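You operate a simulated robot arm through the tools that you are given. There is no shell and no other tool. Be economical: measure what you need, move in short steps, check, and stop when the job is done.

You are at the controls of a simulated two-armed robot. One attempt, no reset.

Task
Hold the small metal bucket on the top of the grey bench steady with one hand and put the round brush in it with the other.

It is judged by the outcome, as a careful person would: the job done as asked, and still so three seconds after it is handed in. It fails if anything else is knocked over, pushed out of place, dropped, spilled or broken.

Robot
Two 6-joint arms with two-finger grippers on one trunk, on a base that drives. Base frame: it is fixed to the floor where the robot stands at the start and does not move with it; the origin is under the middle of the robot, x ahead of it, y to its left, z up; the surface under the hand at the start is at about z = 80. Lengths are in cm, angles in degrees, forces in N, time in s.
The left shoulder is at the start at [3, 17.8, 98.8], the right one opposite. With the tool pointing down near the work surface each hand reaches from about 46 to 84 cm from the robot's upright axis, wherever it stands, measured 20 degrees to its own side. Places, roughly: small metal bucket [-200, -100, 100]. Payload 2.54 kg a hand.
The TCP of each hand is the grasp point between the finger pads, 3 cm short of the fingertips. In the tool frame z runs along the fingers and y along their closing line. Largest opening 11.6 cm; the body of the gripper starts 9.5 cm behind the TCP.
Orientation is that of the tool frame in the base frame, as [roll, pitch, yaw] about the fixed x, y, z axes, in that order (R = Rz(yaw) Ry(pitch) Rx(roll)). With the fingers straight down and closing along the base's y, the tool's x points along the base's -x, its y along +y and its z along -z.

Tools
- The arms move only by the tool arm_command. It takes "left_commands", "right_commands" or both (then of equal length, played together; a hand with none holds still); each is a list of rows, each a list of 3 entries, a list of its own where there are three numbers: the shift along the tool's x, y, z in cm, then the turn, a rotation vector about the tool's x, y, z in degrees, then the opening, from 0 (shut) to 1 (fully open). In form: [[[x, y, z], [wx, wy, wz], fingers], ...]. A call has 1 to 12 rows; each row shifts and turns the commanded pose from where the row before left it, along the tool's axes as they then stand. Each row takes 0.2 s and may step no farther than 5 cm and 8.6 degrees from the row before; otherwise, or with a gripper value out of range, the whole call is refused. A pose out of reach is approached as far as the arm can. The call stops where the force on the tool passes 40 N (or 10 N more than at its start, if that is more) or the arm is blocked; 0.2 s more then pass. The fingers move at their own pace (about 15.3 cm/s each) and stop on an object; they squeeze with about 23 N. The grip force told is the motor's: it shows also when the fingers shut on nothing. Time passes only in rows, and 0.2 s behind the last, so rows that do not move let the fingers close. The reply holds the time, the measured pose of the TCP, the force on the tool along the base axes, the opening and the grip force, in the units named above and with some noise, with the torque about the TCP (base axes, N m) and any sound that the robot's microphone picked up.
- Cameras (640 x 400 px; columns grow to the right, rows downward): "scene" is now at [4.94, 0.47, 171.35]; the picture's right is [0.07, -1.00, 0.00], its down [-0.73, -0.05, -0.68] and it looks along [0.68, 0.04, -0.73] (base axes); focal length 261 px, centre (320, 200). "left" rides on the left gripper at [6.9, 1.5, -12.2] in its tool frame; the picture's right is [-0.21, 0.98, 0.00], its down [-0.83, -0.18, -0.53] and it looks along [-0.52, -0.11, 0.85] (tool axes); focal length 251 px, centre (320, 200). "right" rides on the right gripper at [6.9, -1.5, -12.2] in its tool frame; the picture's right is [0.21, 0.98, 0.00], its down [-0.83, 0.18, -0.53] and it looks along [-0.52, 0.11, 0.85] (tool axes); focal length 251 px, centre (320, 200). There is no depth. A picture from a camera that has moved, and an enlarged one, comes with that camera's place and axes in the base frame and with its lens.
- get_image(camera): a new picture of that camera. No time passes.
- lift_body(by): slides the trunk up (or, below 0, down) by that many cm; the arms and the scene camera ride with it, the base frame stays. It gives what a move gives, with no picture.
- base_move(legs): drives the robot by 1 to 6 legs, each [ahead, left, turn to the left] in cm, cm and degrees, along the robot's own axes; the way and the turn of a leg run together, so that a leg with both is an arc; at most 150 cm and 180 degrees a leg. The arms and the cameras ride along, it lands a little off, and it stops where it bumps. It gives what a move gives.
- aim_head(pan, tilt): turns the head with the scene camera to pan (to the left, within 143 degrees either way) and tilt (down, from -29 to 69), counted from straight ahead of the robot. It gives what a move gives.
- close_up(camera, box): a new picture of the part [left, top, right, bottom] of that camera's present view, enlarged. No time passes.
- finish_job(): hands the job in; it is judged then, once.

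Go step by step. Nothing tells you exact positions but the pictures and the camera data: compare them with the known pose of the tool, close in by small moves and look again before you grip or let go. The budget is 120 turns and 108 pictures, counting those below and the enlarged ones. Unless the task says otherwise, let go and move clear before handing in, and close with one line.

The tools are called as a command line: name --argument value ..., lists and objects as JSON in quotes. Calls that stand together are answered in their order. arm_command: Moves the arms, as the interface text tells. Its arguments: {"type":"object","properties":{"left_commands":{"type":"array","items":{"type":"array"}},"right_commands":{"type":"array","items":{"type":"array"}}},"required":[]} The other tools are called the same way: lift_body (by) slides the trunk up or down; base_move (legs) drives the base; aim_head (pan, tilt) turns the head that bears the scene camera; get_image (camera) takes a picture; close_up (camera, box) takes an enlarged picture of a part of a camera's view; finish_job () hands the job in.

At the start:

```text
time_s: 0.0
left_ee_pos: [58.86, 18.64, 112.08]
left_orientation: [180.0, 0.0, -180.0]
left_wrist_force: [-0.1, 0.2, -0.2]
left_wrist_torque: [0.01, -0.02, 0.01]
left_grip_width: 11.62
left_grasp_force: 0.1
right_ee_pos: [50.95, -20.51, 103.38]
right_orientation: [-179.9, 0.0, -180.0]
right_wrist_force: [-0.3, -0.2, -0.8]
right_wrist_torque: [0.0, -0.01, 0.01]
right_grip_width: 11.59
right_grasp_force: 0.0
trunk travel left (down, up): [-20.0, 34.0]
robot x, y, heading: [0.32, -0.08, -0.1]
head pan, tilt: [3.8, 47.2]
```

scene: 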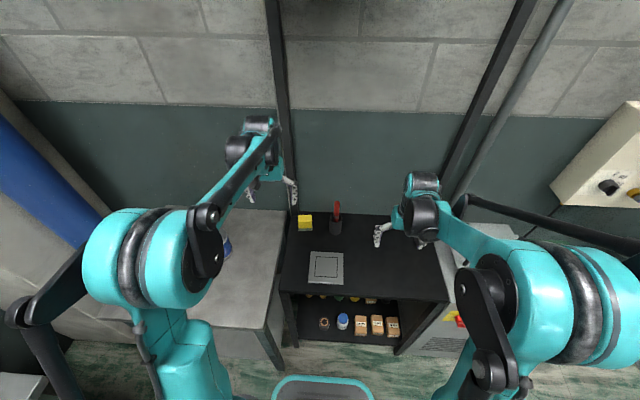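
right: 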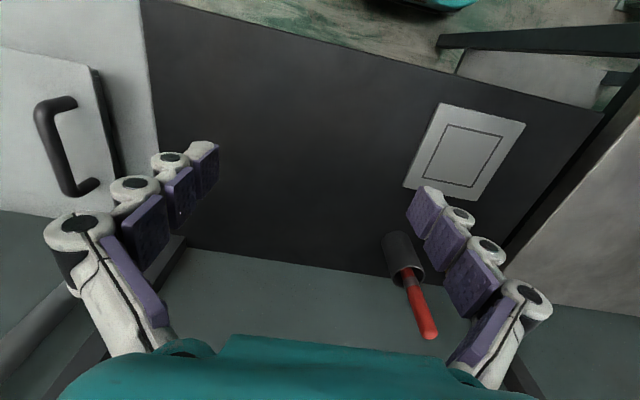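
left: 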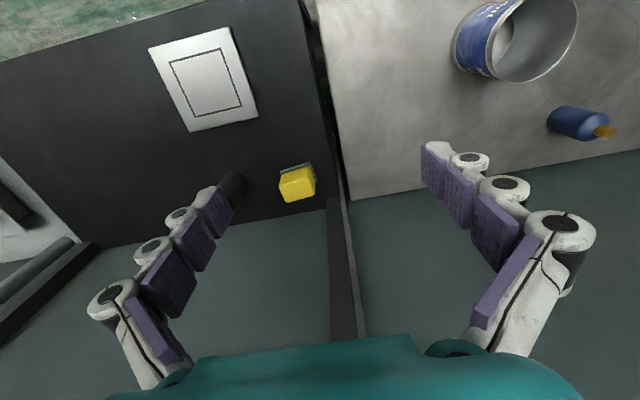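

I see a dark cabinet with a cup holding a red-handled tool, a yellow sponge, and a grey-topped table to the left. The bucket is behind me, to the right, so I'll look around with the head first.

aim_head --pan -140 --tilt 20

close_up --camera "left" --box '[380, 0, 640, 200]'

get_image --camera "scene"

```text
time_s: 2.3
left_ee_pos: [58.95, 18.57, 112.14]
left_orientation: [180.0, 0.0, -180.0]
left_wrist_force: [-0.5, -0.2, 0.2]
left_wrist_torque: [-0.01, -0.01, -0.02]
left_grip_width: 11.63
left_grasp_force: 0.1
right_ee_pos: [51.0, -20.54, 103.39]
right_orientation: [-180.0, 0.1, -179.9]
right_wrist_force: [1.2, -0.9, 0.2]
right_wrist_torque: [-0.01, 0.0, -0.02]
right_grip_width: 11.6
right_grasp_force: 0.1
trunk travel left (down, up): [-20.0, 34.0]
robot x, y, heading: [0.16, 0.3, 0.1]
head pan, tilt: [-140.0, 20.0]
```

```text
2.00 times, centred on (510, 100) of left
camera zoom: at [52.1, 20.16, 124.3], right [0.21, 0.98, 0.0], down [0.83, -0.18, 0.53], along [0.52, -0.11, -0.85], focal length 503 px, centre (-60, 400)
```

zoom: 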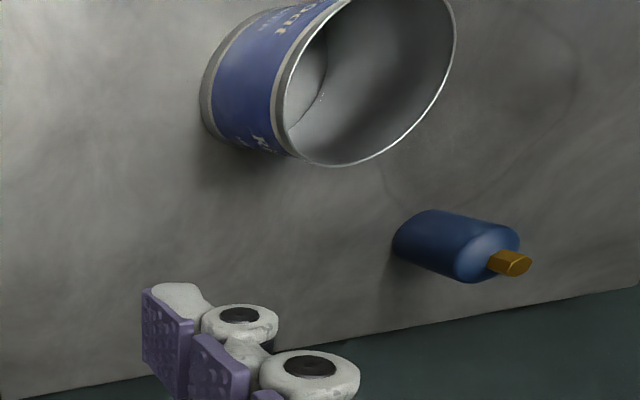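

```text
103 pictures are left
camera scene: at [-10.12, -6.04, 175.53], right [-0.64, 0.77, 0.0], down [0.26, 0.22, -0.94], along [-0.72, -0.6, -0.34], focal length 261 px, centre (320, 200)
```

scene: 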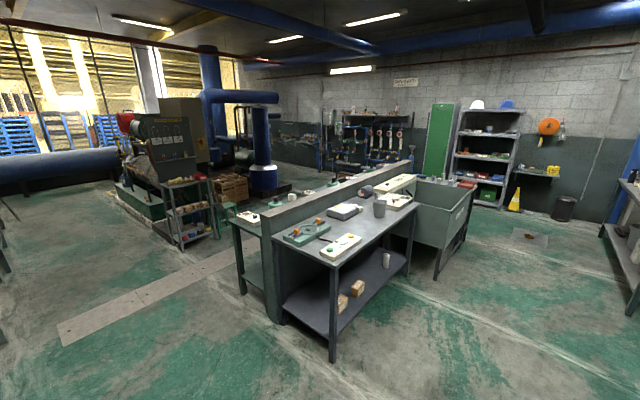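

The grey bench is behind me, and the bucket seems to be at about pixel (380,206). I'll zoom in on it.

close_up --camera "scene" --box '[260, 160, 440, 272]'

close_up --camera "scene" --box '[340, 160, 430, 216]'

```text
3.56 times, centred on (350, 216) of scene
camera zoom: at [-10.12, -6.04, 175.53], right [-0.64, 0.77, 0.0], down [0.26, 0.22, -0.94], along [-0.72, -0.6, -0.34], focal length 927 px, centre (213, 143)
```

zoom: 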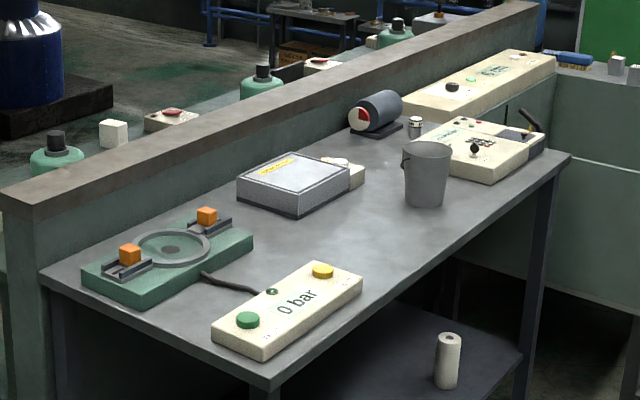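

```text
7.11 times, centred on (385, 188) of scene
camera zoom: at [-10.12, -6.04, 175.53], right [-0.64, 0.77, 0.0], down [0.26, 0.22, -0.94], along [-0.72, -0.6, -0.34], focal length 1854 px, centre (-142, 285)
```

zoom: 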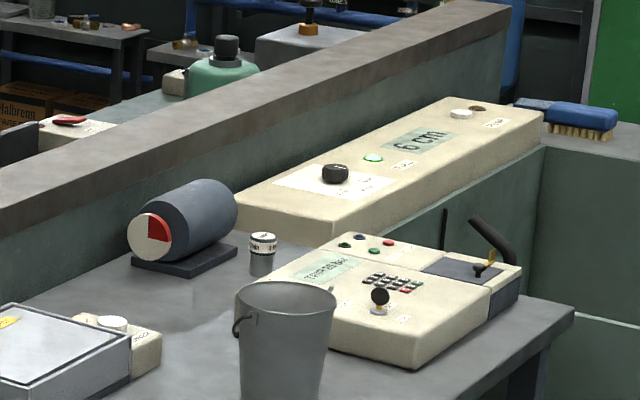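

A blue scrub brush lies on the sink's edge. I'll look for a round brush there and in the surroundings.

close_up --camera "scene" --box '[405, 165, 495, 221]'

close_up --camera "scene" --box '[440, 90, 590, 220]'

close_up --camera "scene" --box '[230, 230, 430, 355]'

```text
7.11 times, centred on (450, 193) of scene
camera zoom: at [-10.12, -6.04, 175.53], right [-0.64, 0.77, 0.0], down [0.26, 0.22, -0.94], along [-0.72, -0.6, -0.34], focal length 1854 px, centre (-604, 250)
```

zoom: 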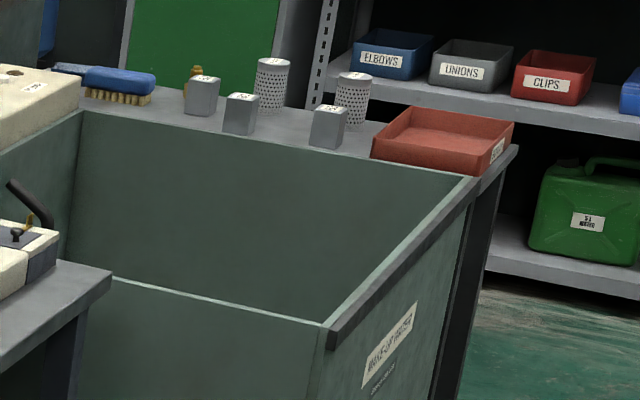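

```text
3.08 times, centred on (515, 155) of scene
camera zoom: at [-10.12, -6.04, 175.53], right [-0.64, 0.77, 0.0], down [0.26, 0.22, -0.94], along [-0.72, -0.6, -0.34], focal length 802 px, centre (-280, 338)
```

zoom: 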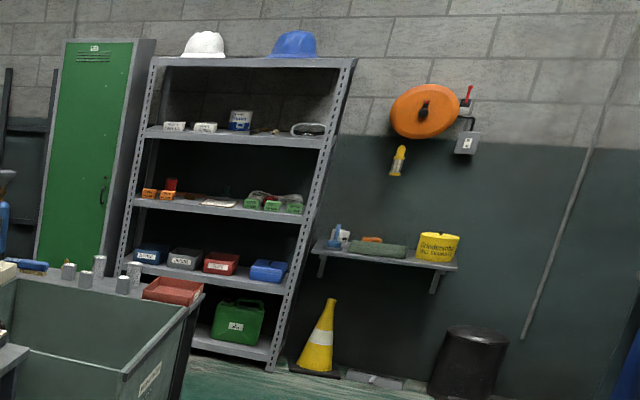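

```text
3.20 times, centred on (330, 292) of scene
camera zoom: at [-10.12, -6.04, 175.53], right [-0.64, 0.77, 0.0], down [0.26, 0.22, -0.94], along [-0.72, -0.6, -0.34], focal length 834 px, centre (288, -96)
```

zoom: 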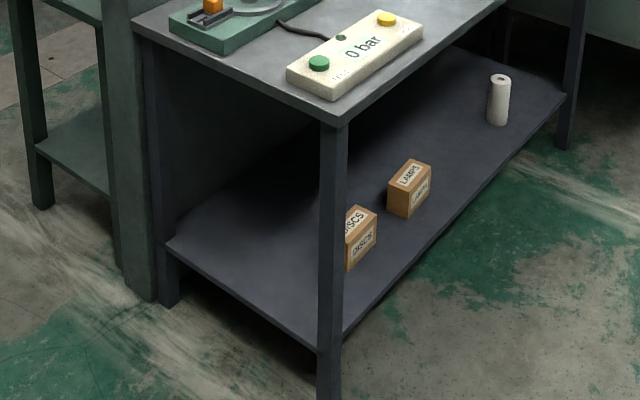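

I don't see a clear round brush here. The red-handled item in the black cup on the dark cabinet could be one, so I'll zoom in on it and check other directions.

close_up --camera "right" --box '[350, 210, 490, 350]'

aim_head --pan 0 --tilt 50

close_up --camera "scene" --box '[240, 180, 500, 350]'

aim_head --pan 70 --tilt 35

get_image --camera "scene"

aim_head --pan -70 --tilt 35

get_image --camera "scene"

aim_head --pan 140 --tilt 25

get_image --camera "scene"

```text
2.86 times, centred on (420, 280) of right
camera zoom: at [44.19, -22.16, 115.56], right [-0.21, 0.98, 0.0], down [0.83, 0.18, 0.53], along [0.52, 0.11, -0.85], focal length 718 px, centre (34, -29)
```

zoom: 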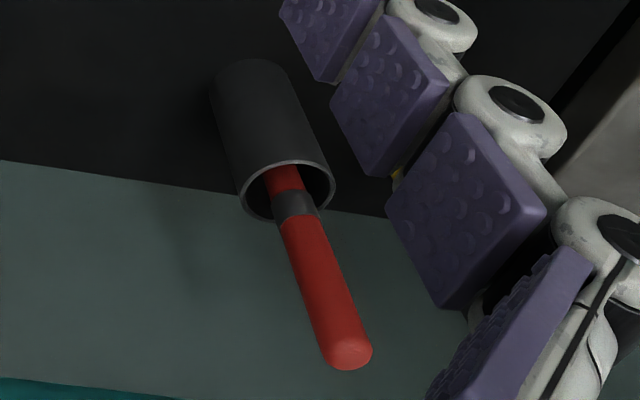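

```text
time_s: 4.5
left_ee_pos: [58.95, 18.48, 112.05]
left_orientation: [-179.9, 0.0, 180.0]
left_wrist_force: [-0.2, 0.6, -0.4]
left_wrist_torque: [-0.02, 0.03, -0.01]
left_grip_width: 11.6
left_grasp_force: 0.1
right_ee_pos: [51.0, -20.46, 103.32]
right_orientation: [-179.9, 0.0, 179.9]
right_wrist_force: [-0.3, -0.6, 0.1]
right_wrist_torque: [0.01, 0.02, -0.02]
right_grip_width: 11.6
right_grasp_force: 0.1
trunk travel left (down, up): [-20.0, 34.0]
robot x, y, heading: [-0.14, -0.09, -0.1]
head pan, tilt: [0.0, 50.0]
```

```text
2.35 times, centred on (370, 265) of scene
camera zoom: at [4.71, -0.06, 170.97], right [0.0, -1.0, 0.0], down [-0.77, 0.0, -0.64], along [0.64, 0.0, -0.77], focal length 613 px, centre (202, 47)
```

zoom: 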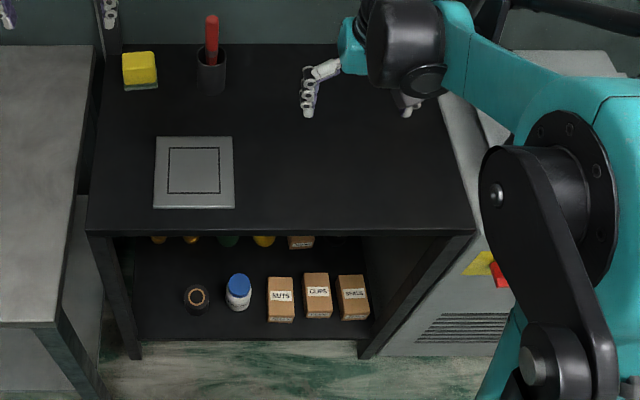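

```text
time_s: 5.9
left_ee_pos: [59.09, 18.58, 112.15]
left_orientation: [180.0, -0.1, 180.0]
left_wrist_force: [0.8, -0.3, 0.1]
left_wrist_torque: [-0.02, 0.01, 0.01]
left_grip_width: 11.62
left_grasp_force: 0.1
right_ee_pos: [51.02, -20.7, 103.38]
right_orientation: [-180.0, 0.0, -180.0]
right_wrist_force: [-0.1, -0.1, -0.8]
right_wrist_torque: [0.0, -0.01, -0.03]
right_grip_width: 11.61
right_grasp_force: 0.0
trunk travel left (down, up): [-20.0, 34.0]
robot x, y, heading: [0.07, 0.21, -0.0]
head pan, tilt: [70.0, 35.0]
```

```text
95 pictures are left
camera scene: at [0.03, 8.22, 173.14], right [0.94, -0.34, 0.0], down [-0.2, -0.54, -0.82], along [0.28, 0.77, -0.57], focal length 261 px, centre (320, 200)
```

scene: 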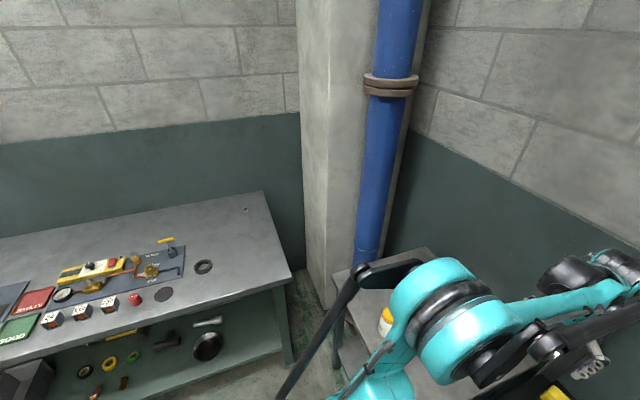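

```text
time_s: 8.1
left_ee_pos: [58.95, 18.65, 112.14]
left_orientation: [179.9, 0.1, -180.0]
left_wrist_force: [0.9, 0.3, -0.6]
left_wrist_torque: [-0.04, 0.02, 0.0]
left_grip_width: 11.59
left_grasp_force: 0.1
right_ee_pos: [51.11, -20.66, 103.39]
right_orientation: [180.0, -0.1, -179.9]
right_wrist_force: [0.9, -0.2, -0.7]
right_wrist_torque: [0.0, -0.01, 0.01]
right_grip_width: 11.61
right_grasp_force: 0.0
trunk travel left (down, up): [-20.0, 34.0]
robot x, y, heading: [0.07, -0.23, -0.3]
head pan, tilt: [-70.0, 35.0]
```

```text
94 pictures are left
camera scene: at [0.03, -8.32, 173.14], right [-0.94, -0.34, 0.0], down [-0.2, 0.54, -0.82], along [0.28, -0.77, -0.57], focal length 261 px, centre (320, 200)
```

scene: 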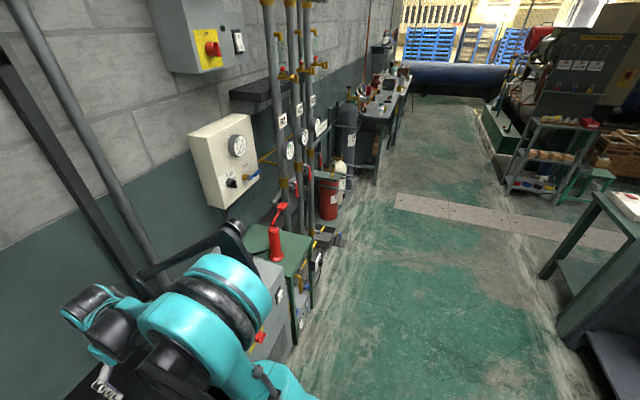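

```text
time_s: 11.2
left_ee_pos: [59.02, 18.6, 112.08]
left_orientation: [179.9, -0.1, 180.0]
left_wrist_force: [0.3, 0.4, -0.3]
left_wrist_torque: [0.0, 0.0, -0.01]
left_grip_width: 11.6
left_grasp_force: 0.0
right_ee_pos: [51.01, -20.51, 103.31]
right_orientation: [179.9, 0.0, -179.9]
right_wrist_force: [0.7, -0.4, 0.1]
right_wrist_torque: [0.02, 0.0, 0.03]
right_grip_width: 11.6
right_grasp_force: 0.0
trunk travel left (down, up): [-20.0, 34.0]
robot x, y, heading: [-0.1, -0.39, 0.1]
head pan, tilt: [140.0, 25.0]
```

```text
93 pictures are left
camera scene: at [-10.04, 5.87, 174.72], right [0.64, 0.77, 0.0], down [0.32, -0.27, -0.91], along [-0.69, 0.58, -0.42], focal length 261 px, centre (320, 200)
```

scene: 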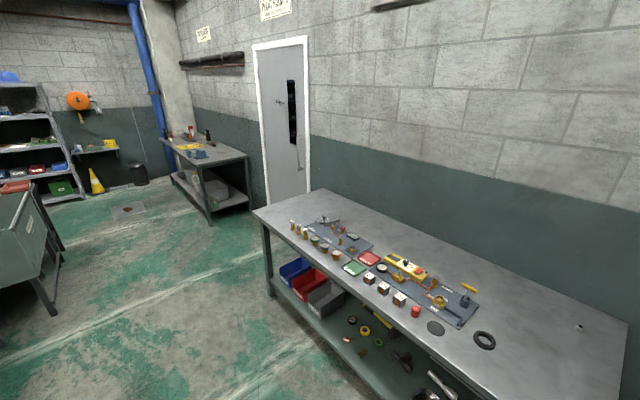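

The red-handled item standing in the cup (rim at about [72.3, -1.6, 87.7], handle top at about z 97) looks like the round brush with its head down. I'll bring the open right hand above it.

arm_command --right_commands '[[[-3.5, 3.1, -0.3], [0, 0, 0], 1], [[-3.5, 3.1, -0.3], [0, 0, 0], 1], [[-3.5, 3.1, -0.3], [0, 0, 0], 1], [[-3.5, 3.1, 0], [0, 0, 0], 1], [[-3.5, 3.1, 0], [0, 0, 0], 1], [[-3.5, 3.1, 0], [0, 0, 0], 1], [[0, 0, 0], [0, 0, 0], 1]]'

aim_head --pan 0 --tilt 50

get_image --camera "right"

close_up --camera "scene" --box '[240, 120, 440, 245]'

```text
time_s: 12.8
left_ee_pos: [58.92, 18.57, 112.13]
left_orientation: [180.0, 0.0, -179.9]
left_wrist_force: [-0.2, 0.2, 0.6]
left_wrist_torque: [0.0, -0.06, 0.03]
left_grip_width: 11.6
left_grasp_force: 0.0
right_ee_pos: [72.04, -2.26, 104.47]
right_orientation: [180.0, 0.1, 179.9]
right_wrist_force: [0.7, 0.6, -0.1]
right_wrist_torque: [0.04, -0.04, 0.01]
right_grip_width: 11.61
right_grasp_force: 0.1
trunk travel left (down, up): [-20.0, 34.0]
robot x, y, heading: [0.06, -0.1, -0.0]
head pan, tilt: [140.0, 25.0]
```

```text
time_s: 15.0
left_ee_pos: [58.89, 18.62, 112.08]
left_orientation: [-179.9, -0.1, -179.9]
left_wrist_force: [0.8, 0.2, 0.6]
left_wrist_torque: [-0.02, -0.03, -0.02]
left_grip_width: 11.61
left_grasp_force: 0.1
right_ee_pos: [72.21, -2.22, 104.26]
right_orientation: [179.9, 0.0, 179.9]
right_wrist_force: [0.3, 0.0, -0.1]
right_wrist_torque: [-0.01, -0.03, 0.02]
right_grip_width: 11.61
right_grasp_force: 0.0
trunk travel left (down, up): [-20.0, 34.0]
robot x, y, heading: [-0.25, 0.01, -0.3]
head pan, tilt: [0.0, 50.0]
```

```text
92 pictures are left
camera right: at [65.25, -3.79, 116.47], right [-0.21, 0.98, 0.0], down [0.83, 0.18, 0.53], along [0.52, 0.11, -0.85], focal length 251 px, centre (320, 200)
```

right: 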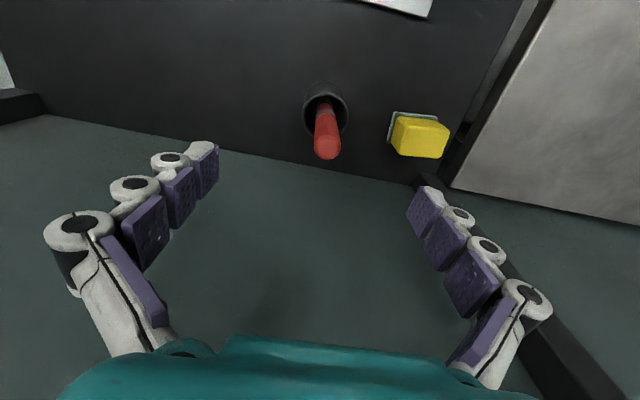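

```text
3.20 times, centred on (340, 182) of scene
camera zoom: at [4.72, -0.04, 170.97], right [0.0, -1.0, 0.0], down [-0.77, 0.0, -0.64], along [0.64, 0.0, -0.77], focal length 834 px, centre (256, 256)
```

zoom: 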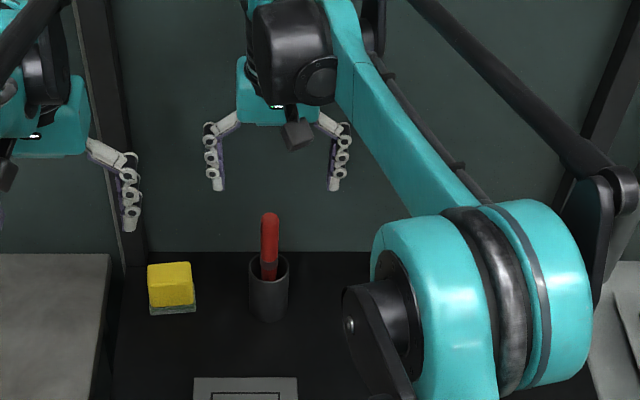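

The estimate holds: handle top at [72.2, -1.7, 97.2] with a slight lean. I'll lower the hand around it.

arm_command --right_commands '[[[0, 0.5, 2], [0, 0, 0], 1], [[0, 0, 2.5], [0, 0, 0], 1], [[0, 0, 2.5], [0, 0, 0], 1], [[0, 0, 2.0], [0, 0, 0], 1], [[0, 0, 1.8], [0, 0, 0], 1], [[0, 0, 0], [0, 0, 0], 1]]'

get_image --camera "right"

close_up --camera "scene" --box '[240, 120, 440, 245]'

```text
time_s: 16.4
left_ee_pos: [59.02, 18.69, 112.13]
left_orientation: [-179.9, 0.0, -180.0]
left_wrist_force: [0.4, 0.5, 0.3]
left_wrist_torque: [0.05, 0.0, -0.02]
left_grip_width: 11.63
left_grasp_force: 0.1
right_ee_pos: [71.94, -1.49, 93.45]
right_orientation: [180.0, 0.0, -180.0]
right_wrist_force: [-0.3, 0.1, 0.7]
right_wrist_torque: [0.02, 0.0, -0.04]
right_grip_width: 11.59
right_grasp_force: 0.0
trunk travel left (down, up): [-20.0, 34.0]
robot x, y, heading: [-0.22, -0.22, -0.1]
head pan, tilt: [0.0, 50.0]
```

```text
90 pictures are left
camera right: at [65.08, -3.12, 105.69], right [-0.21, 0.98, 0.0], down [0.83, 0.18, 0.53], along [0.52, 0.11, -0.85], focal length 251 px, centre (320, 200)
```

right: 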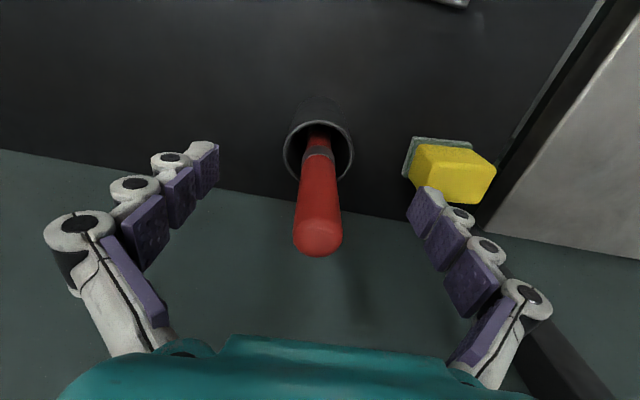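

```text
3.20 times, centred on (340, 182) of scene
camera zoom: at [4.7, -0.05, 170.97], right [0.0, -1.0, 0.0], down [-0.77, 0.0, -0.64], along [0.64, 0.0, -0.77], focal length 834 px, centre (256, 256)
```

zoom: 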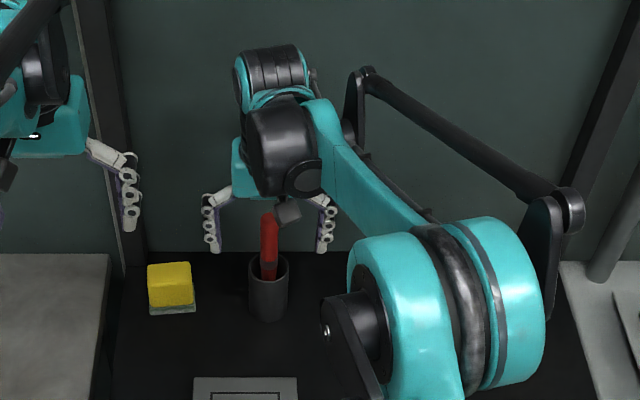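

The handle runs through the grasp point, so I'll close the fingers on it.

arm_command --right_commands '[[[0, 0, 0], [0, 0, 0], 0], [[0, 0, 0], [0, 0, 0], 0], [[0, 0, 0], [0, 0, 0], 0], [[0, 0, 0], [0, 0, 0], 0]]'

get_image --camera "right"

```text
time_s: 17.4
left_ee_pos: [58.87, 18.61, 112.01]
left_orientation: [180.0, 0.0, -179.9]
left_wrist_force: [-0.3, -0.1, 0.3]
left_wrist_torque: [-0.01, 0.01, -0.04]
left_grip_width: 11.57
left_grasp_force: 0.1
right_ee_pos: [72.02, -1.52, 93.45]
right_orientation: [-180.0, 0.0, 180.0]
right_wrist_force: [-0.7, -0.9, 3.9]
right_wrist_torque: [-0.25, 0.05, 0.0]
right_grip_width: 1.98
right_grasp_force: 22.5
trunk travel left (down, up): [-20.0, 34.0]
robot x, y, heading: [0.0, -0.07, -0.1]
head pan, tilt: [0.0, 50.0]
```

```text
88 pictures are left
camera right: at [65.07, -3.13, 105.72], right [-0.21, 0.98, 0.0], down [0.83, 0.18, 0.53], along [0.52, 0.11, -0.85], focal length 251 px, centre (320, 200)
```

right: 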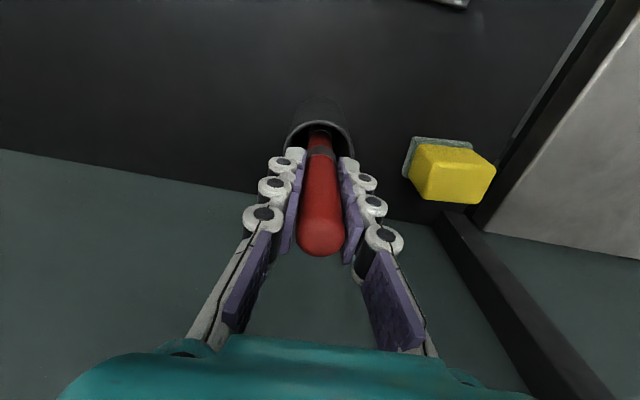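

The handle is gripped at 2 cm width. I'll lift slowly and check that the cup stays put.

arm_command --right_commands '[[[0, 0, -0.5], [0, 0, 0], 0], [[0, 0, -1], [0, 0, 0], 0], [[0, 0, -1], [0, 0, 0], 0], [[0, 0, -1], [0, 0, 0], 0], [[0, 0, 0], [0, 0, 0], 0]]'

close_up --camera "scene" --box '[240, 120, 440, 245]'

get_image --camera "right"

```text
time_s: 18.6
left_ee_pos: [58.98, 18.73, 112.15]
left_orientation: [180.0, 0.0, 180.0]
left_wrist_force: [0.5, 0.1, 0.6]
left_wrist_torque: [0.01, -0.02, -0.02]
left_grip_width: 11.61
left_grasp_force: 0.0
right_ee_pos: [72.04, -1.43, 97.04]
right_orientation: [-180.0, 0.0, -180.0]
right_wrist_force: [0.4, -0.1, -0.3]
right_wrist_torque: [-0.01, -0.01, -0.02]
right_grip_width: 1.97
right_grasp_force: 23.1
trunk travel left (down, up): [-20.0, 34.0]
robot x, y, heading: [-0.02, -0.11, 0.1]
head pan, tilt: [0.0, 50.0]
```

```text
3.20 times, centred on (340, 182) of scene
camera zoom: at [4.74, -0.04, 170.96], right [0.0, -1.0, 0.0], down [-0.77, 0.0, -0.64], along [0.64, 0.0, -0.77], focal length 834 px, centre (256, 256)
```

zoom: 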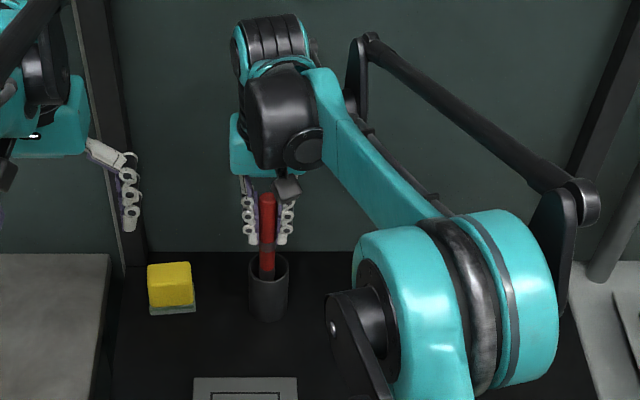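

```text
86 pictures are left
camera right: at [65.14, -2.99, 109.16], right [-0.21, 0.98, 0.0], down [0.83, 0.18, 0.53], along [0.52, 0.11, -0.85], focal length 251 px, centre (320, 200)
```

right: 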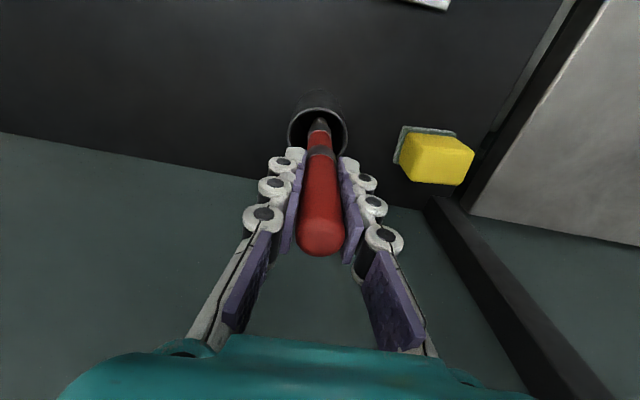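

The cup stays put, so I'll lift the rest of the way.

arm_command --right_commands '[[[0, 0, -1.5], [0, 0, 0], 0], [[0, 0, -1.5], [0, 0, 0], 0], [[0, 0, -1.5], [0, 0, 0], 0], [[0, 0, -1.5], [0, 0, 0], 0], [[0, 0, -1.5], [0, 0, 0], 0], [[0, 0, -1.5], [0, 0, 0], 0], [[0, 0, -1.5], [0, 0, 0], 0], [[0, 0, 0], [0, 0, 0], 0]]'

close_up --camera "scene" --box '[240, 100, 440, 225]'

get_image --camera "right"

```text
time_s: 20.4
left_ee_pos: [59.04, 18.58, 112.19]
left_orientation: [-180.0, 0.1, 180.0]
left_wrist_force: [0.1, 0.1, -0.5]
left_wrist_torque: [-0.01, -0.01, 0.01]
left_grip_width: 11.61
left_grasp_force: 0.1
right_ee_pos: [72.12, -1.56, 107.34]
right_orientation: [180.0, 0.0, -180.0]
right_wrist_force: [-0.6, 0.1, -1.5]
right_wrist_torque: [0.0, -0.03, 0.04]
right_grip_width: 1.97
right_grasp_force: 23.0
trunk travel left (down, up): [-20.0, 34.0]
robot x, y, heading: [0.2, -0.1, -0.0]
head pan, tilt: [0.0, 50.0]
```

```text
3.20 times, centred on (340, 162) of scene
camera zoom: at [4.74, -0.05, 170.96], right [0.0, -1.0, 0.0], down [-0.77, 0.0, -0.64], along [0.64, 0.0, -0.77], focal length 834 px, centre (256, 320)
```

zoom: 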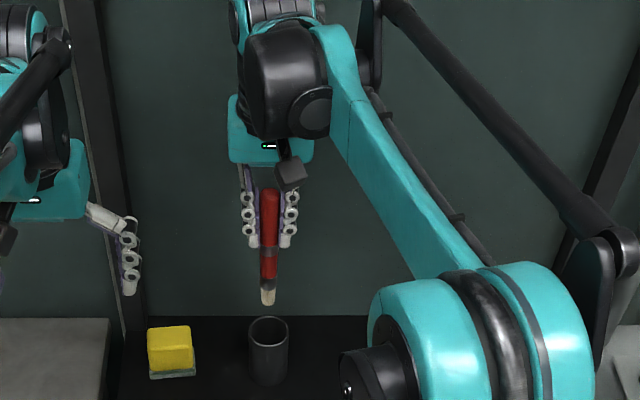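

```text
84 pictures are left
camera right: at [65.15, -3.06, 119.59], right [-0.21, 0.98, 0.0], down [0.83, 0.18, 0.53], along [0.52, 0.11, -0.85], focal length 251 px, centre (320, 200)
```

right: 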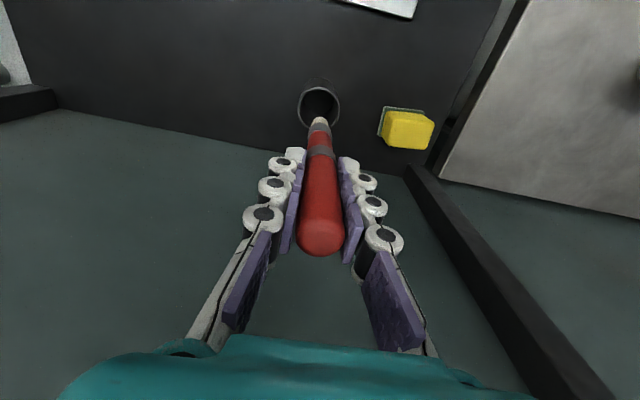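

This is the round paint brush with pale bristles: about 17.7 cm long, tip about 14 cm below the TCP. I'll pull both hands back and up, then back away, turn right and drive sideways to the grey bench. Its front edge runs along y≈-88 and the bucket is near [-203, -102].

arm_command --right_commands '[[[0, 0, -3], [0, 0, 0], 0], [[0, 0, -3], [0, 0, 0], 0], [[2.5, -2.2, -3], [0, 0, 0], 0], [[2.5, -2.2, -2], [0, 0, 0], 0], [[2.7, -2.2, 0], [0, 0, 0], 0], [[2.7, -2.2, 0], [0, 0, 0], 0], [[2.7, -2.2, 0], [0, 0, 0], 0], [[2.7, -2.2, 0], [0, 0, 0], 0], [[2.7, -2.2, 0], [0, 0, 0], 0], [[0, 0, 0], [0, 0, 0], 0]]' --left_commands '[[[1, 0, -2], [0, 0, 0], 1], [[1, 0, -2], [0, 0, 0], 1], [[1, 0, -2], [0, 0, 0], 1], [[1, 0, -2], [0, 0, 0], 1], [[1, 0, 0], [0, 0, 0], 1], [[1, 0, 0], [0, 0, 0], 1], [[1, 0, 0], [0, 0, 0], 1], [[1, 0, 0], [0, 0, 0], 1], [[0, 0, 0], [0, 0, 0], 1], [[0, 0, 0], [0, 0, 0], 1]]'

base_move --legs '[[-45, 0, 0], [0, 0, -90]]'

aim_head --pan -50 --tilt 30

get_image --camera "scene"

```text
time_s: 22.6
left_ee_pos: [51.07, 18.7, 120.04]
left_orientation: [-179.9, 0.0, -180.0]
left_wrist_force: [0.1, 0.0, -0.3]
left_wrist_torque: [-0.02, 0.0, -0.03]
left_grip_width: 11.57
left_grasp_force: 0.0
right_ee_pos: [53.67, -16.76, 118.53]
right_orientation: [-180.0, 0.0, 180.0]
right_wrist_force: [-0.2, -0.6, -0.2]
right_wrist_torque: [0.02, 0.03, 0.02]
right_grip_width: 2.0
right_grasp_force: 23.1
trunk travel left (down, up): [-20.0, 34.0]
robot x, y, heading: [-0.08, -0.24, -0.1]
head pan, tilt: [0.0, 50.0]
```

```text
time_s: 29.2
left_ee_pos: [-26.14, -50.98, 120.18]
left_orientation: [179.9, 0.0, 90.5]
left_wrist_force: [0.6, 0.2, -0.3]
left_wrist_torque: [0.0, 0.04, 0.02]
left_grip_width: 11.6
left_grasp_force: 0.0
right_ee_pos: [-61.61, -54.03, 118.43]
right_orientation: [-180.0, 0.0, 90.6]
right_wrist_force: [0.0, 0.4, -0.4]
right_wrist_torque: [0.0, -0.01, 0.0]
right_grip_width: 2.0
right_grasp_force: 22.9
trunk travel left (down, up): [-20.0, 34.0]
robot x, y, heading: [-45.63, -0.34, -89.6]
head pan, tilt: [0.0, 50.0]
```

```text
time_s: 30.3
left_ee_pos: [-26.17, -50.92, 120.1]
left_orientation: [179.9, 0.0, 90.6]
left_wrist_force: [0.5, -0.5, -0.2]
left_wrist_torque: [0.0, 0.0, 0.01]
left_grip_width: 11.61
left_grasp_force: 0.1
right_ee_pos: [-61.6, -53.84, 118.58]
right_orientation: [-180.0, 0.0, 90.6]
right_wrist_force: [-0.1, -0.5, 0.0]
right_wrist_torque: [0.01, 0.01, 0.0]
right_grip_width: 2.0
right_grasp_force: 22.7
trunk travel left (down, up): [-20.0, 34.0]
robot x, y, heading: [-45.28, 0.03, -89.3]
head pan, tilt: [-50.0, 30.0]
```

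```text
83 pictures are left
camera scene: at [-52.28, -3.12, 173.92], right [-0.65, 0.76, 0.0], down [0.38, 0.33, -0.87], along [-0.66, -0.56, -0.5], focal length 261 px, centre (320, 200)
```

scene: 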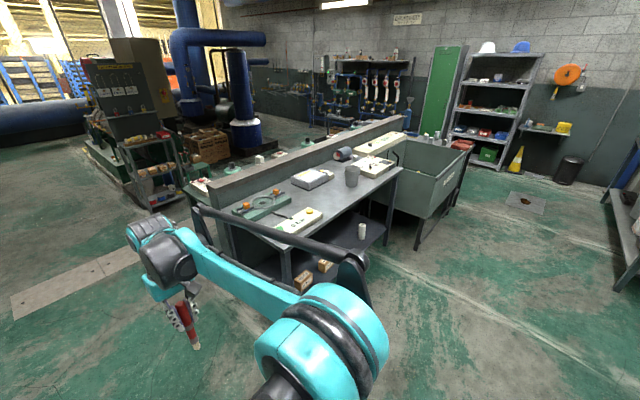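

The bucket's base comes out near [-208, -104]. I'll drive sideways to it, keeping clear of the bench.

base_move --legs '[[0, -150, 0], [0, -5, -0.7]]'

aim_head --pan 0 --tilt 45

get_image --camera "scene"

```text
time_s: 38.2
left_ee_pos: [-180.27, -53.61, 120.28]
left_orientation: [180.0, -0.1, 90.6]
left_wrist_force: [-1.1, 0.2, 0.4]
left_wrist_torque: [0.0, -0.11, 0.04]
left_grip_width: 11.6
left_grasp_force: 0.1
right_ee_pos: [-215.84, -56.62, 118.33]
right_orientation: [180.0, 0.0, 90.5]
right_wrist_force: [-0.6, -0.2, -0.9]
right_wrist_torque: [0.0, -0.12, 0.01]
right_grip_width: 1.99
right_grasp_force: 22.8
trunk travel left (down, up): [-20.0, 34.0]
robot x, y, heading: [-198.91, -2.66, -89.3]
head pan, tilt: [-50.0, 30.0]
```

```text
time_s: 39.4
left_ee_pos: [-180.09, -53.54, 120.06]
left_orientation: [-180.0, -0.1, 90.7]
left_wrist_force: [0.3, -0.5, 0.7]
left_wrist_torque: [0.01, 0.02, 0.01]
left_grip_width: 11.62
left_grasp_force: 0.0
right_ee_pos: [-215.52, -56.46, 118.41]
right_orientation: [-179.9, 0.0, 90.6]
right_wrist_force: [-0.2, 0.5, 0.1]
right_wrist_torque: [-0.01, 0.04, -0.03]
right_grip_width: 2.01
right_grasp_force: 22.8
trunk travel left (down, up): [-20.0, 34.0]
robot x, y, heading: [-199.28, -2.6, -89.7]
head pan, tilt: [0.0, 45.0]
```

```text
82 pictures are left
camera scene: at [-199.2, -7.98, 171.66], right [-1.0, -0.01, 0.0], down [-0.01, 0.71, -0.71], along [0.01, -0.71, -0.71], focal length 261 px, centre (320, 200)
```

scene: 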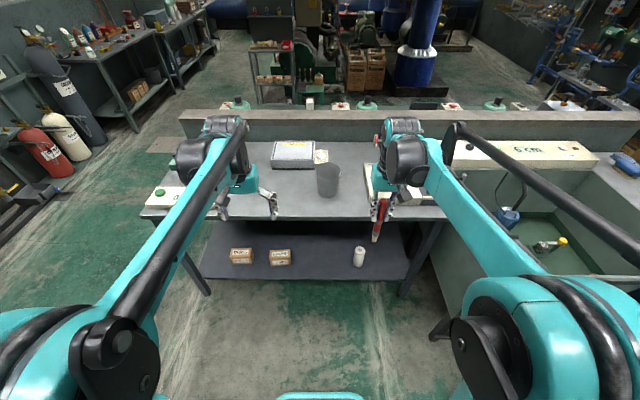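

Robot is at x -199, and the bucket is at about [-201, -103] if the bench top is at z≈80. I'll zoom in for heights before driving forward.

close_up --camera "scene" --box '[240, 120, 460, 258]'

get_image --camera "right"

get_image --camera "left"

```text
2.90 times, centred on (350, 189) of scene
camera zoom: at [-199.2, -7.98, 171.66], right [-1.0, -0.01, 0.0], down [-0.01, 0.71, -0.71], along [0.01, -0.71, -0.71], focal length 756 px, centre (233, 232)
```

zoom: 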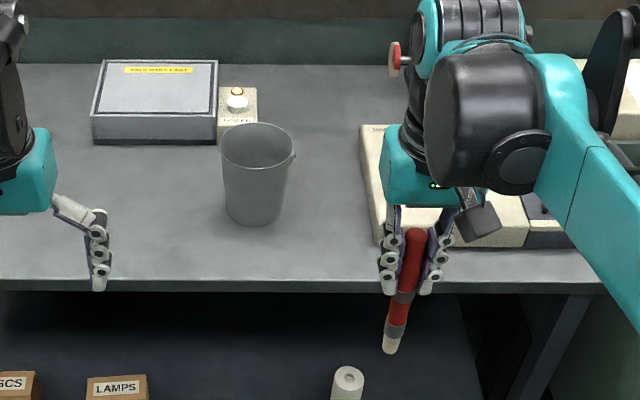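

```text
80 pictures are left
camera right: at [-217.06, -49.72, 130.69], right [0.97, 0.22, 0.0], down [0.19, -0.82, 0.53], along [0.12, -0.52, -0.85], focal length 251 px, centre (320, 200)
```

right: 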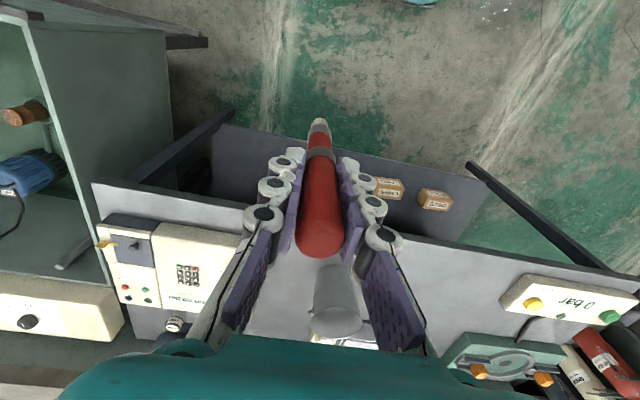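

```text
79 pictures are left
camera left: at [-178.61, -46.64, 132.28], right [0.98, -0.2, 0.0], down [-0.17, -0.83, 0.53], along [-0.11, -0.52, -0.85], focal length 251 px, centre (320, 200)
```

left: 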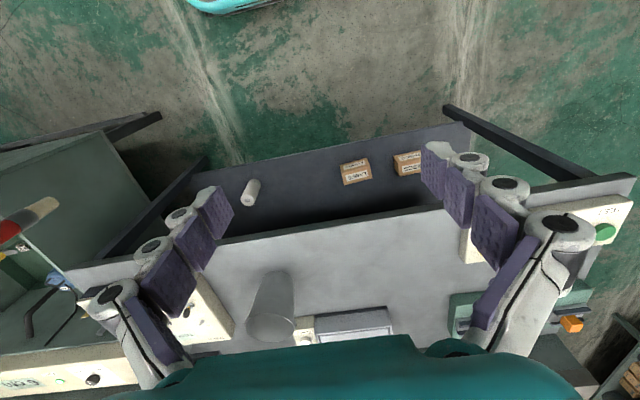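

The bucket rim is about 11.7 cm wide at z≈96, with the centre near [-201.5, -102]. The brush tip (z≈104) clears everything on the bench, so I'll drive forward 40 cm.

base_move --legs '[[40, 0, 0]]'

get_image --camera "scene"

get_image --camera "left"

get_image --camera "right"

```text
time_s: 41.9
left_ee_pos: [-180.17, -94.04, 119.95]
left_orientation: [179.9, 0.0, 90.2]
left_wrist_force: [-0.3, 0.8, -0.6]
left_wrist_torque: [0.02, 0.01, -0.05]
left_grip_width: 11.61
left_grasp_force: 0.1
right_ee_pos: [-215.79, -96.6, 118.52]
right_orientation: [180.0, 0.0, 90.0]
right_wrist_force: [-0.2, -0.8, -0.7]
right_wrist_torque: [0.04, 0.0, 0.05]
right_grip_width: 1.99
right_grasp_force: 22.8
trunk travel left (down, up): [-20.0, 34.0]
robot x, y, heading: [-199.04, -42.59, -90.0]
head pan, tilt: [0.0, 45.0]
```

```text
78 pictures are left
camera scene: at [-199.03, -48.25, 171.65], right [-1.0, 0.0, 0.0], down [0.0, 0.71, -0.71], along [0.0, -0.71, -0.71], focal length 261 px, centre (320, 200)
```

scene: 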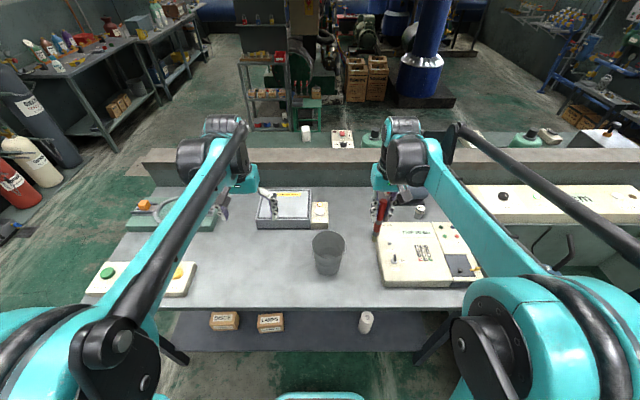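

```text
77 pictures are left
camera left: at [-178.8, -87.07, 132.26], right [0.98, -0.21, 0.0], down [-0.18, -0.83, 0.53], along [-0.11, -0.52, -0.85], focal length 251 px, centre (320, 200)
```

left: 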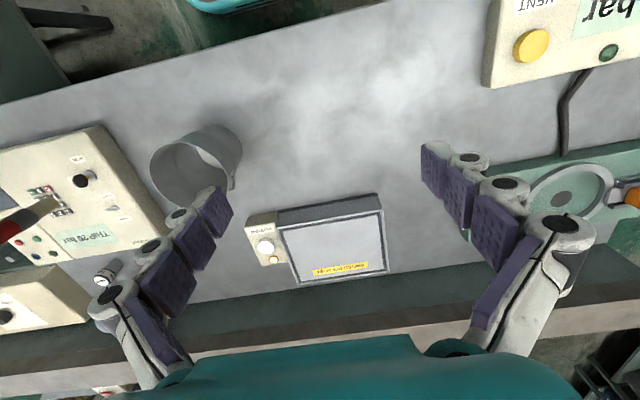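

```text
76 pictures are left
camera right: at [-217.29, -89.8, 130.66], right [0.98, 0.22, 0.0], down [0.18, -0.83, 0.53], along [0.12, -0.52, -0.85], focal length 251 px, centre (320, 200)
```

right: 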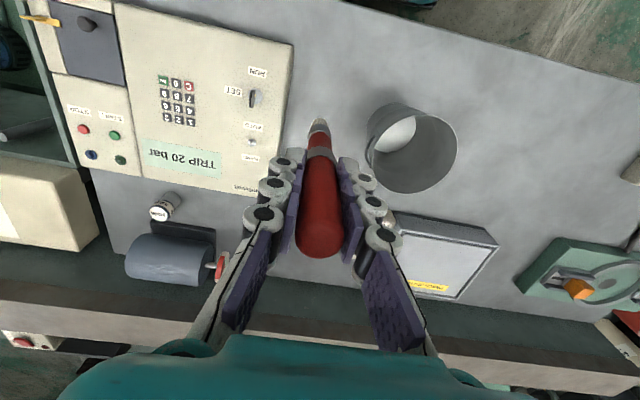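

The hands are over the bench with the bucket between them. I'll measure it closely from three cameras.

close_up --camera "scene" --box '[280, 210, 376, 290]'

close_up --camera "left" --box '[130, 110, 258, 230]'

close_up --camera "right" --box '[340, 80, 480, 210]'

```text
5.00 times, centred on (328, 250) of scene
camera zoom: at [-199.03, -48.25, 171.65], right [-1.0, 0.0, 0.0], down [0.0, 0.71, -0.71], along [0.0, -0.71, -0.71], focal length 1303 px, centre (280, -50)
```

zoom: 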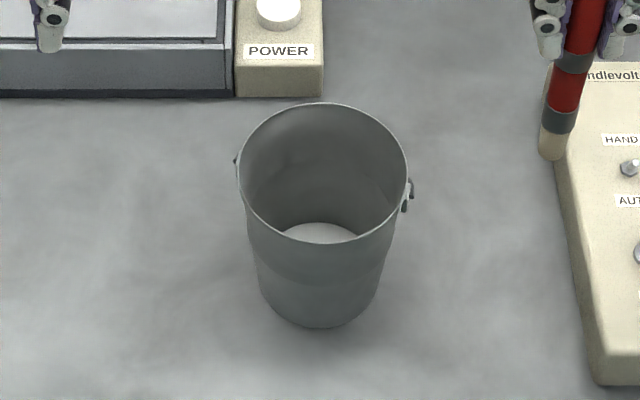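

```text
3.33 times, centred on (194, 170) of left
camera zoom: at [-178.8, -87.07, 132.26], right [0.98, -0.21, 0.0], down [-0.18, -0.83, 0.53], along [-0.11, -0.52, -0.85], focal length 838 px, centre (740, 300)
```

zoom: 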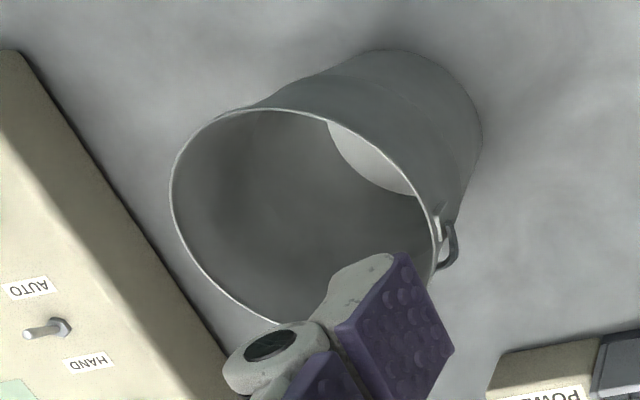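

```text
3.08 times, centred on (410, 145) of right
camera zoom: at [-217.29, -89.8, 130.66], right [0.98, 0.22, 0.0], down [0.18, -0.83, 0.53], along [0.12, -0.52, -0.85], focal length 774 px, centre (43, 369)
```

zoom: 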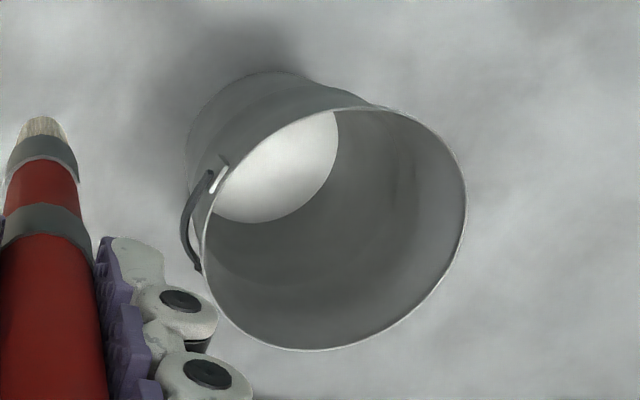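

The bucket is centred at about [-201.7, -99.9], with its rim at z≈97.7 (diameter 11.5) and its base at ≈84.5. Small ears sit on its left and right, so the left hand will grip the near wall. It should be turned 90° and tilted to its own side, leaving room for the brush hand. I'll turn it first.

arm_command --left_commands '[[[0, 0, 0], [0, 0, -8.18], 0.6], [[0, 0, 0], [0, 0, -8.18], 0.6], [[0, 0, 0], [0, 0, -8.18], 0.6], [[0, 0, 0], [0, 0, -8.18], 0.6], [[0, 0, 0], [0, 0, -8.18], 0.6], [[0, 0, 0], [0, 0, -8.18], 0.6], [[0, 0, 0], [0, 0, -8.18], 0.6], [[0, 0, 0], [0, 0, -8.18], 0.6], [[0, 0, 0], [0, 0, -8.18], 0.6], [[0, 0, 0], [0, 0, -8.18], 0.6], [[0, 0, 0], [0, 0, -8.18], 0.6], [[0, 0, 0], [0, 0, 0], 0.6]]'

arm_command --left_commands '[[[0, 0, 0], [0, 7.5, 0], 0.6], [[0, 0, 0], [0, 7.5, 0], 0.6], [[0, 0, 0], [0, 7.5, 0], 0.6], [[0, 0, 0], [0, 7.5, 0], 0.6], [[0, 0, 0], [0, 0, 0], 0.6]]'

get_image --camera "scene"

```text
time_s: 44.5
left_ee_pos: [-180.29, -93.9, 120.21]
left_orientation: [-180.0, 0.0, -179.8]
left_wrist_force: [0.7, 1.2, 0.7]
left_wrist_torque: [-0.01, 0.03, -0.02]
left_grip_width: 6.96
left_grasp_force: 0.0
right_ee_pos: [-215.81, -96.5, 118.6]
right_orientation: [180.0, 0.0, 90.2]
right_wrist_force: [-0.2, -0.7, -0.3]
right_wrist_torque: [-0.02, -0.01, 0.0]
right_grip_width: 1.97
right_grasp_force: 22.7
trunk travel left (down, up): [-20.0, 34.0]
robot x, y, heading: [-199.18, -42.57, -90.1]
head pan, tilt: [0.0, 45.0]
```

```text
time_s: 45.7
left_ee_pos: [-180.19, -93.97, 120.02]
left_orientation: [180.0, -30.1, -180.0]
left_wrist_force: [0.0, -0.4, -0.5]
left_wrist_torque: [-0.04, -0.01, 0.03]
left_grip_width: 6.96
left_grasp_force: 0.0
right_ee_pos: [-215.84, -96.54, 118.42]
right_orientation: [180.0, 0.0, 90.1]
right_wrist_force: [0.4, 0.4, -0.9]
right_wrist_torque: [0.0, -0.04, -0.02]
right_grip_width: 2.01
right_grasp_force: 22.9
trunk travel left (down, up): [-20.0, 34.0]
robot x, y, heading: [-199.17, -42.96, -89.9]
head pan, tilt: [0.0, 45.0]
```

```text
72 pictures are left
camera scene: at [-199.1, -48.12, 171.66], right [-1.0, 0.0, 0.0], down [0.0, 0.71, -0.71], along [0.0, -0.71, -0.71], focal length 261 px, centre (320, 200)
```

scene: 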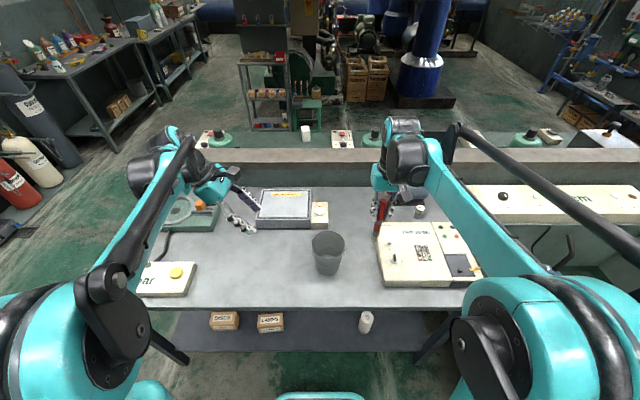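

The orientation is reached. Next I'll bring the left hand to a pre-grasp 10 cm back from the near rim along its approach direction.

arm_command --left_commands '[[[1.05, -0.05, 3.35], [0, 0, 0], 0.6], [[1.05, -0.05, 3.35], [0, 0, 0], 0.6], [[1.05, -0.05, 3.35], [0, 0, 0], 0.6], [[1.05, -0.05, 3.35], [0, 0, 0], 0.6], [[1.05, -0.05, 3.35], [0, 0, 0], 0.6], [[1.05, -0.05, 3.35], [0, 0, 0], 0.6], [[0, 0, 0], [0, 0, 0], 0.6]]'

close_up --camera "scene" --box '[260, 190, 388, 290]'

get_image --camera "left"

get_image --camera "right"

```text
time_s: 47.3
left_ee_pos: [-195.57, -94.17, 105.84]
left_orientation: [180.0, -30.0, -179.9]
left_wrist_force: [-0.6, 0.0, -0.4]
left_wrist_torque: [-0.01, 0.01, 0.01]
left_grip_width: 6.93
left_grasp_force: 0.1
right_ee_pos: [-215.67, -96.49, 118.52]
right_orientation: [-180.0, 0.0, 90.1]
right_wrist_force: [1.4, 0.8, -1.1]
right_wrist_torque: [-0.01, 0.0, 0.0]
right_grip_width: 1.99
right_grasp_force: 23.2
trunk travel left (down, up): [-20.0, 34.0]
robot x, y, heading: [-199.07, -42.83, -89.9]
head pan, tilt: [0.0, 45.0]
```

```text
4.00 times, centred on (324, 240) of scene
camera zoom: at [-198.97, -48.1, 171.66], right [-1.0, 0.0, 0.0], down [0.0, 0.71, -0.71], along [0.0, -0.71, -0.71], focal length 1043 px, centre (304, 40)
```

zoom: 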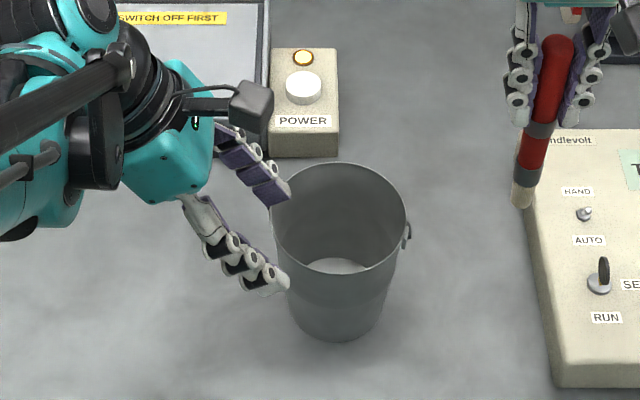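

```text
70 pictures are left
camera left: at [-195.47, -92.57, 119.8], right [0.18, 0.98, -0.11], down [0.98, -0.18, 0.05], along [0.03, -0.11, -0.99], focal length 251 px, centre (320, 200)
```

left: 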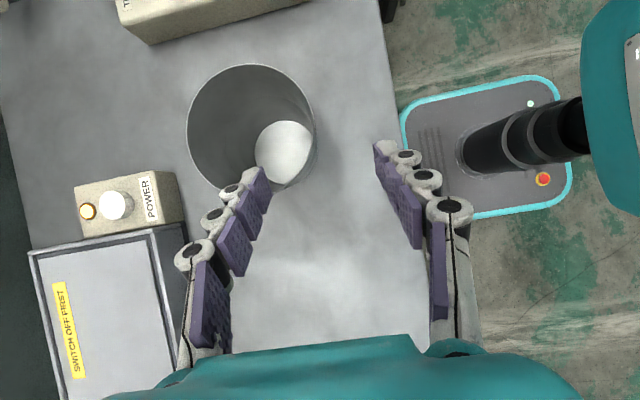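

```text
69 pictures are left
camera right: at [-217.24, -89.69, 130.71], right [0.98, 0.22, 0.0], down [0.18, -0.83, 0.53], along [0.11, -0.52, -0.85], focal length 251 px, centre (320, 200)
```

right: 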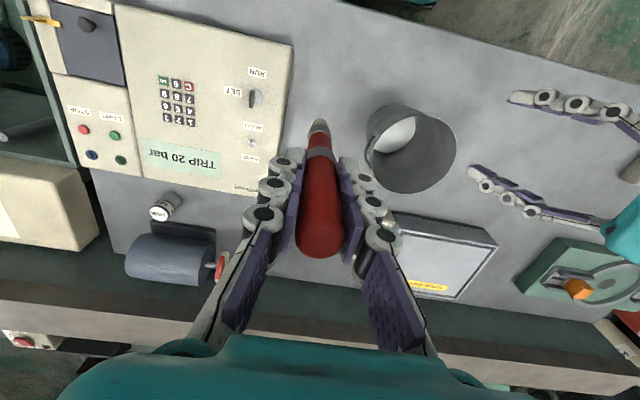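

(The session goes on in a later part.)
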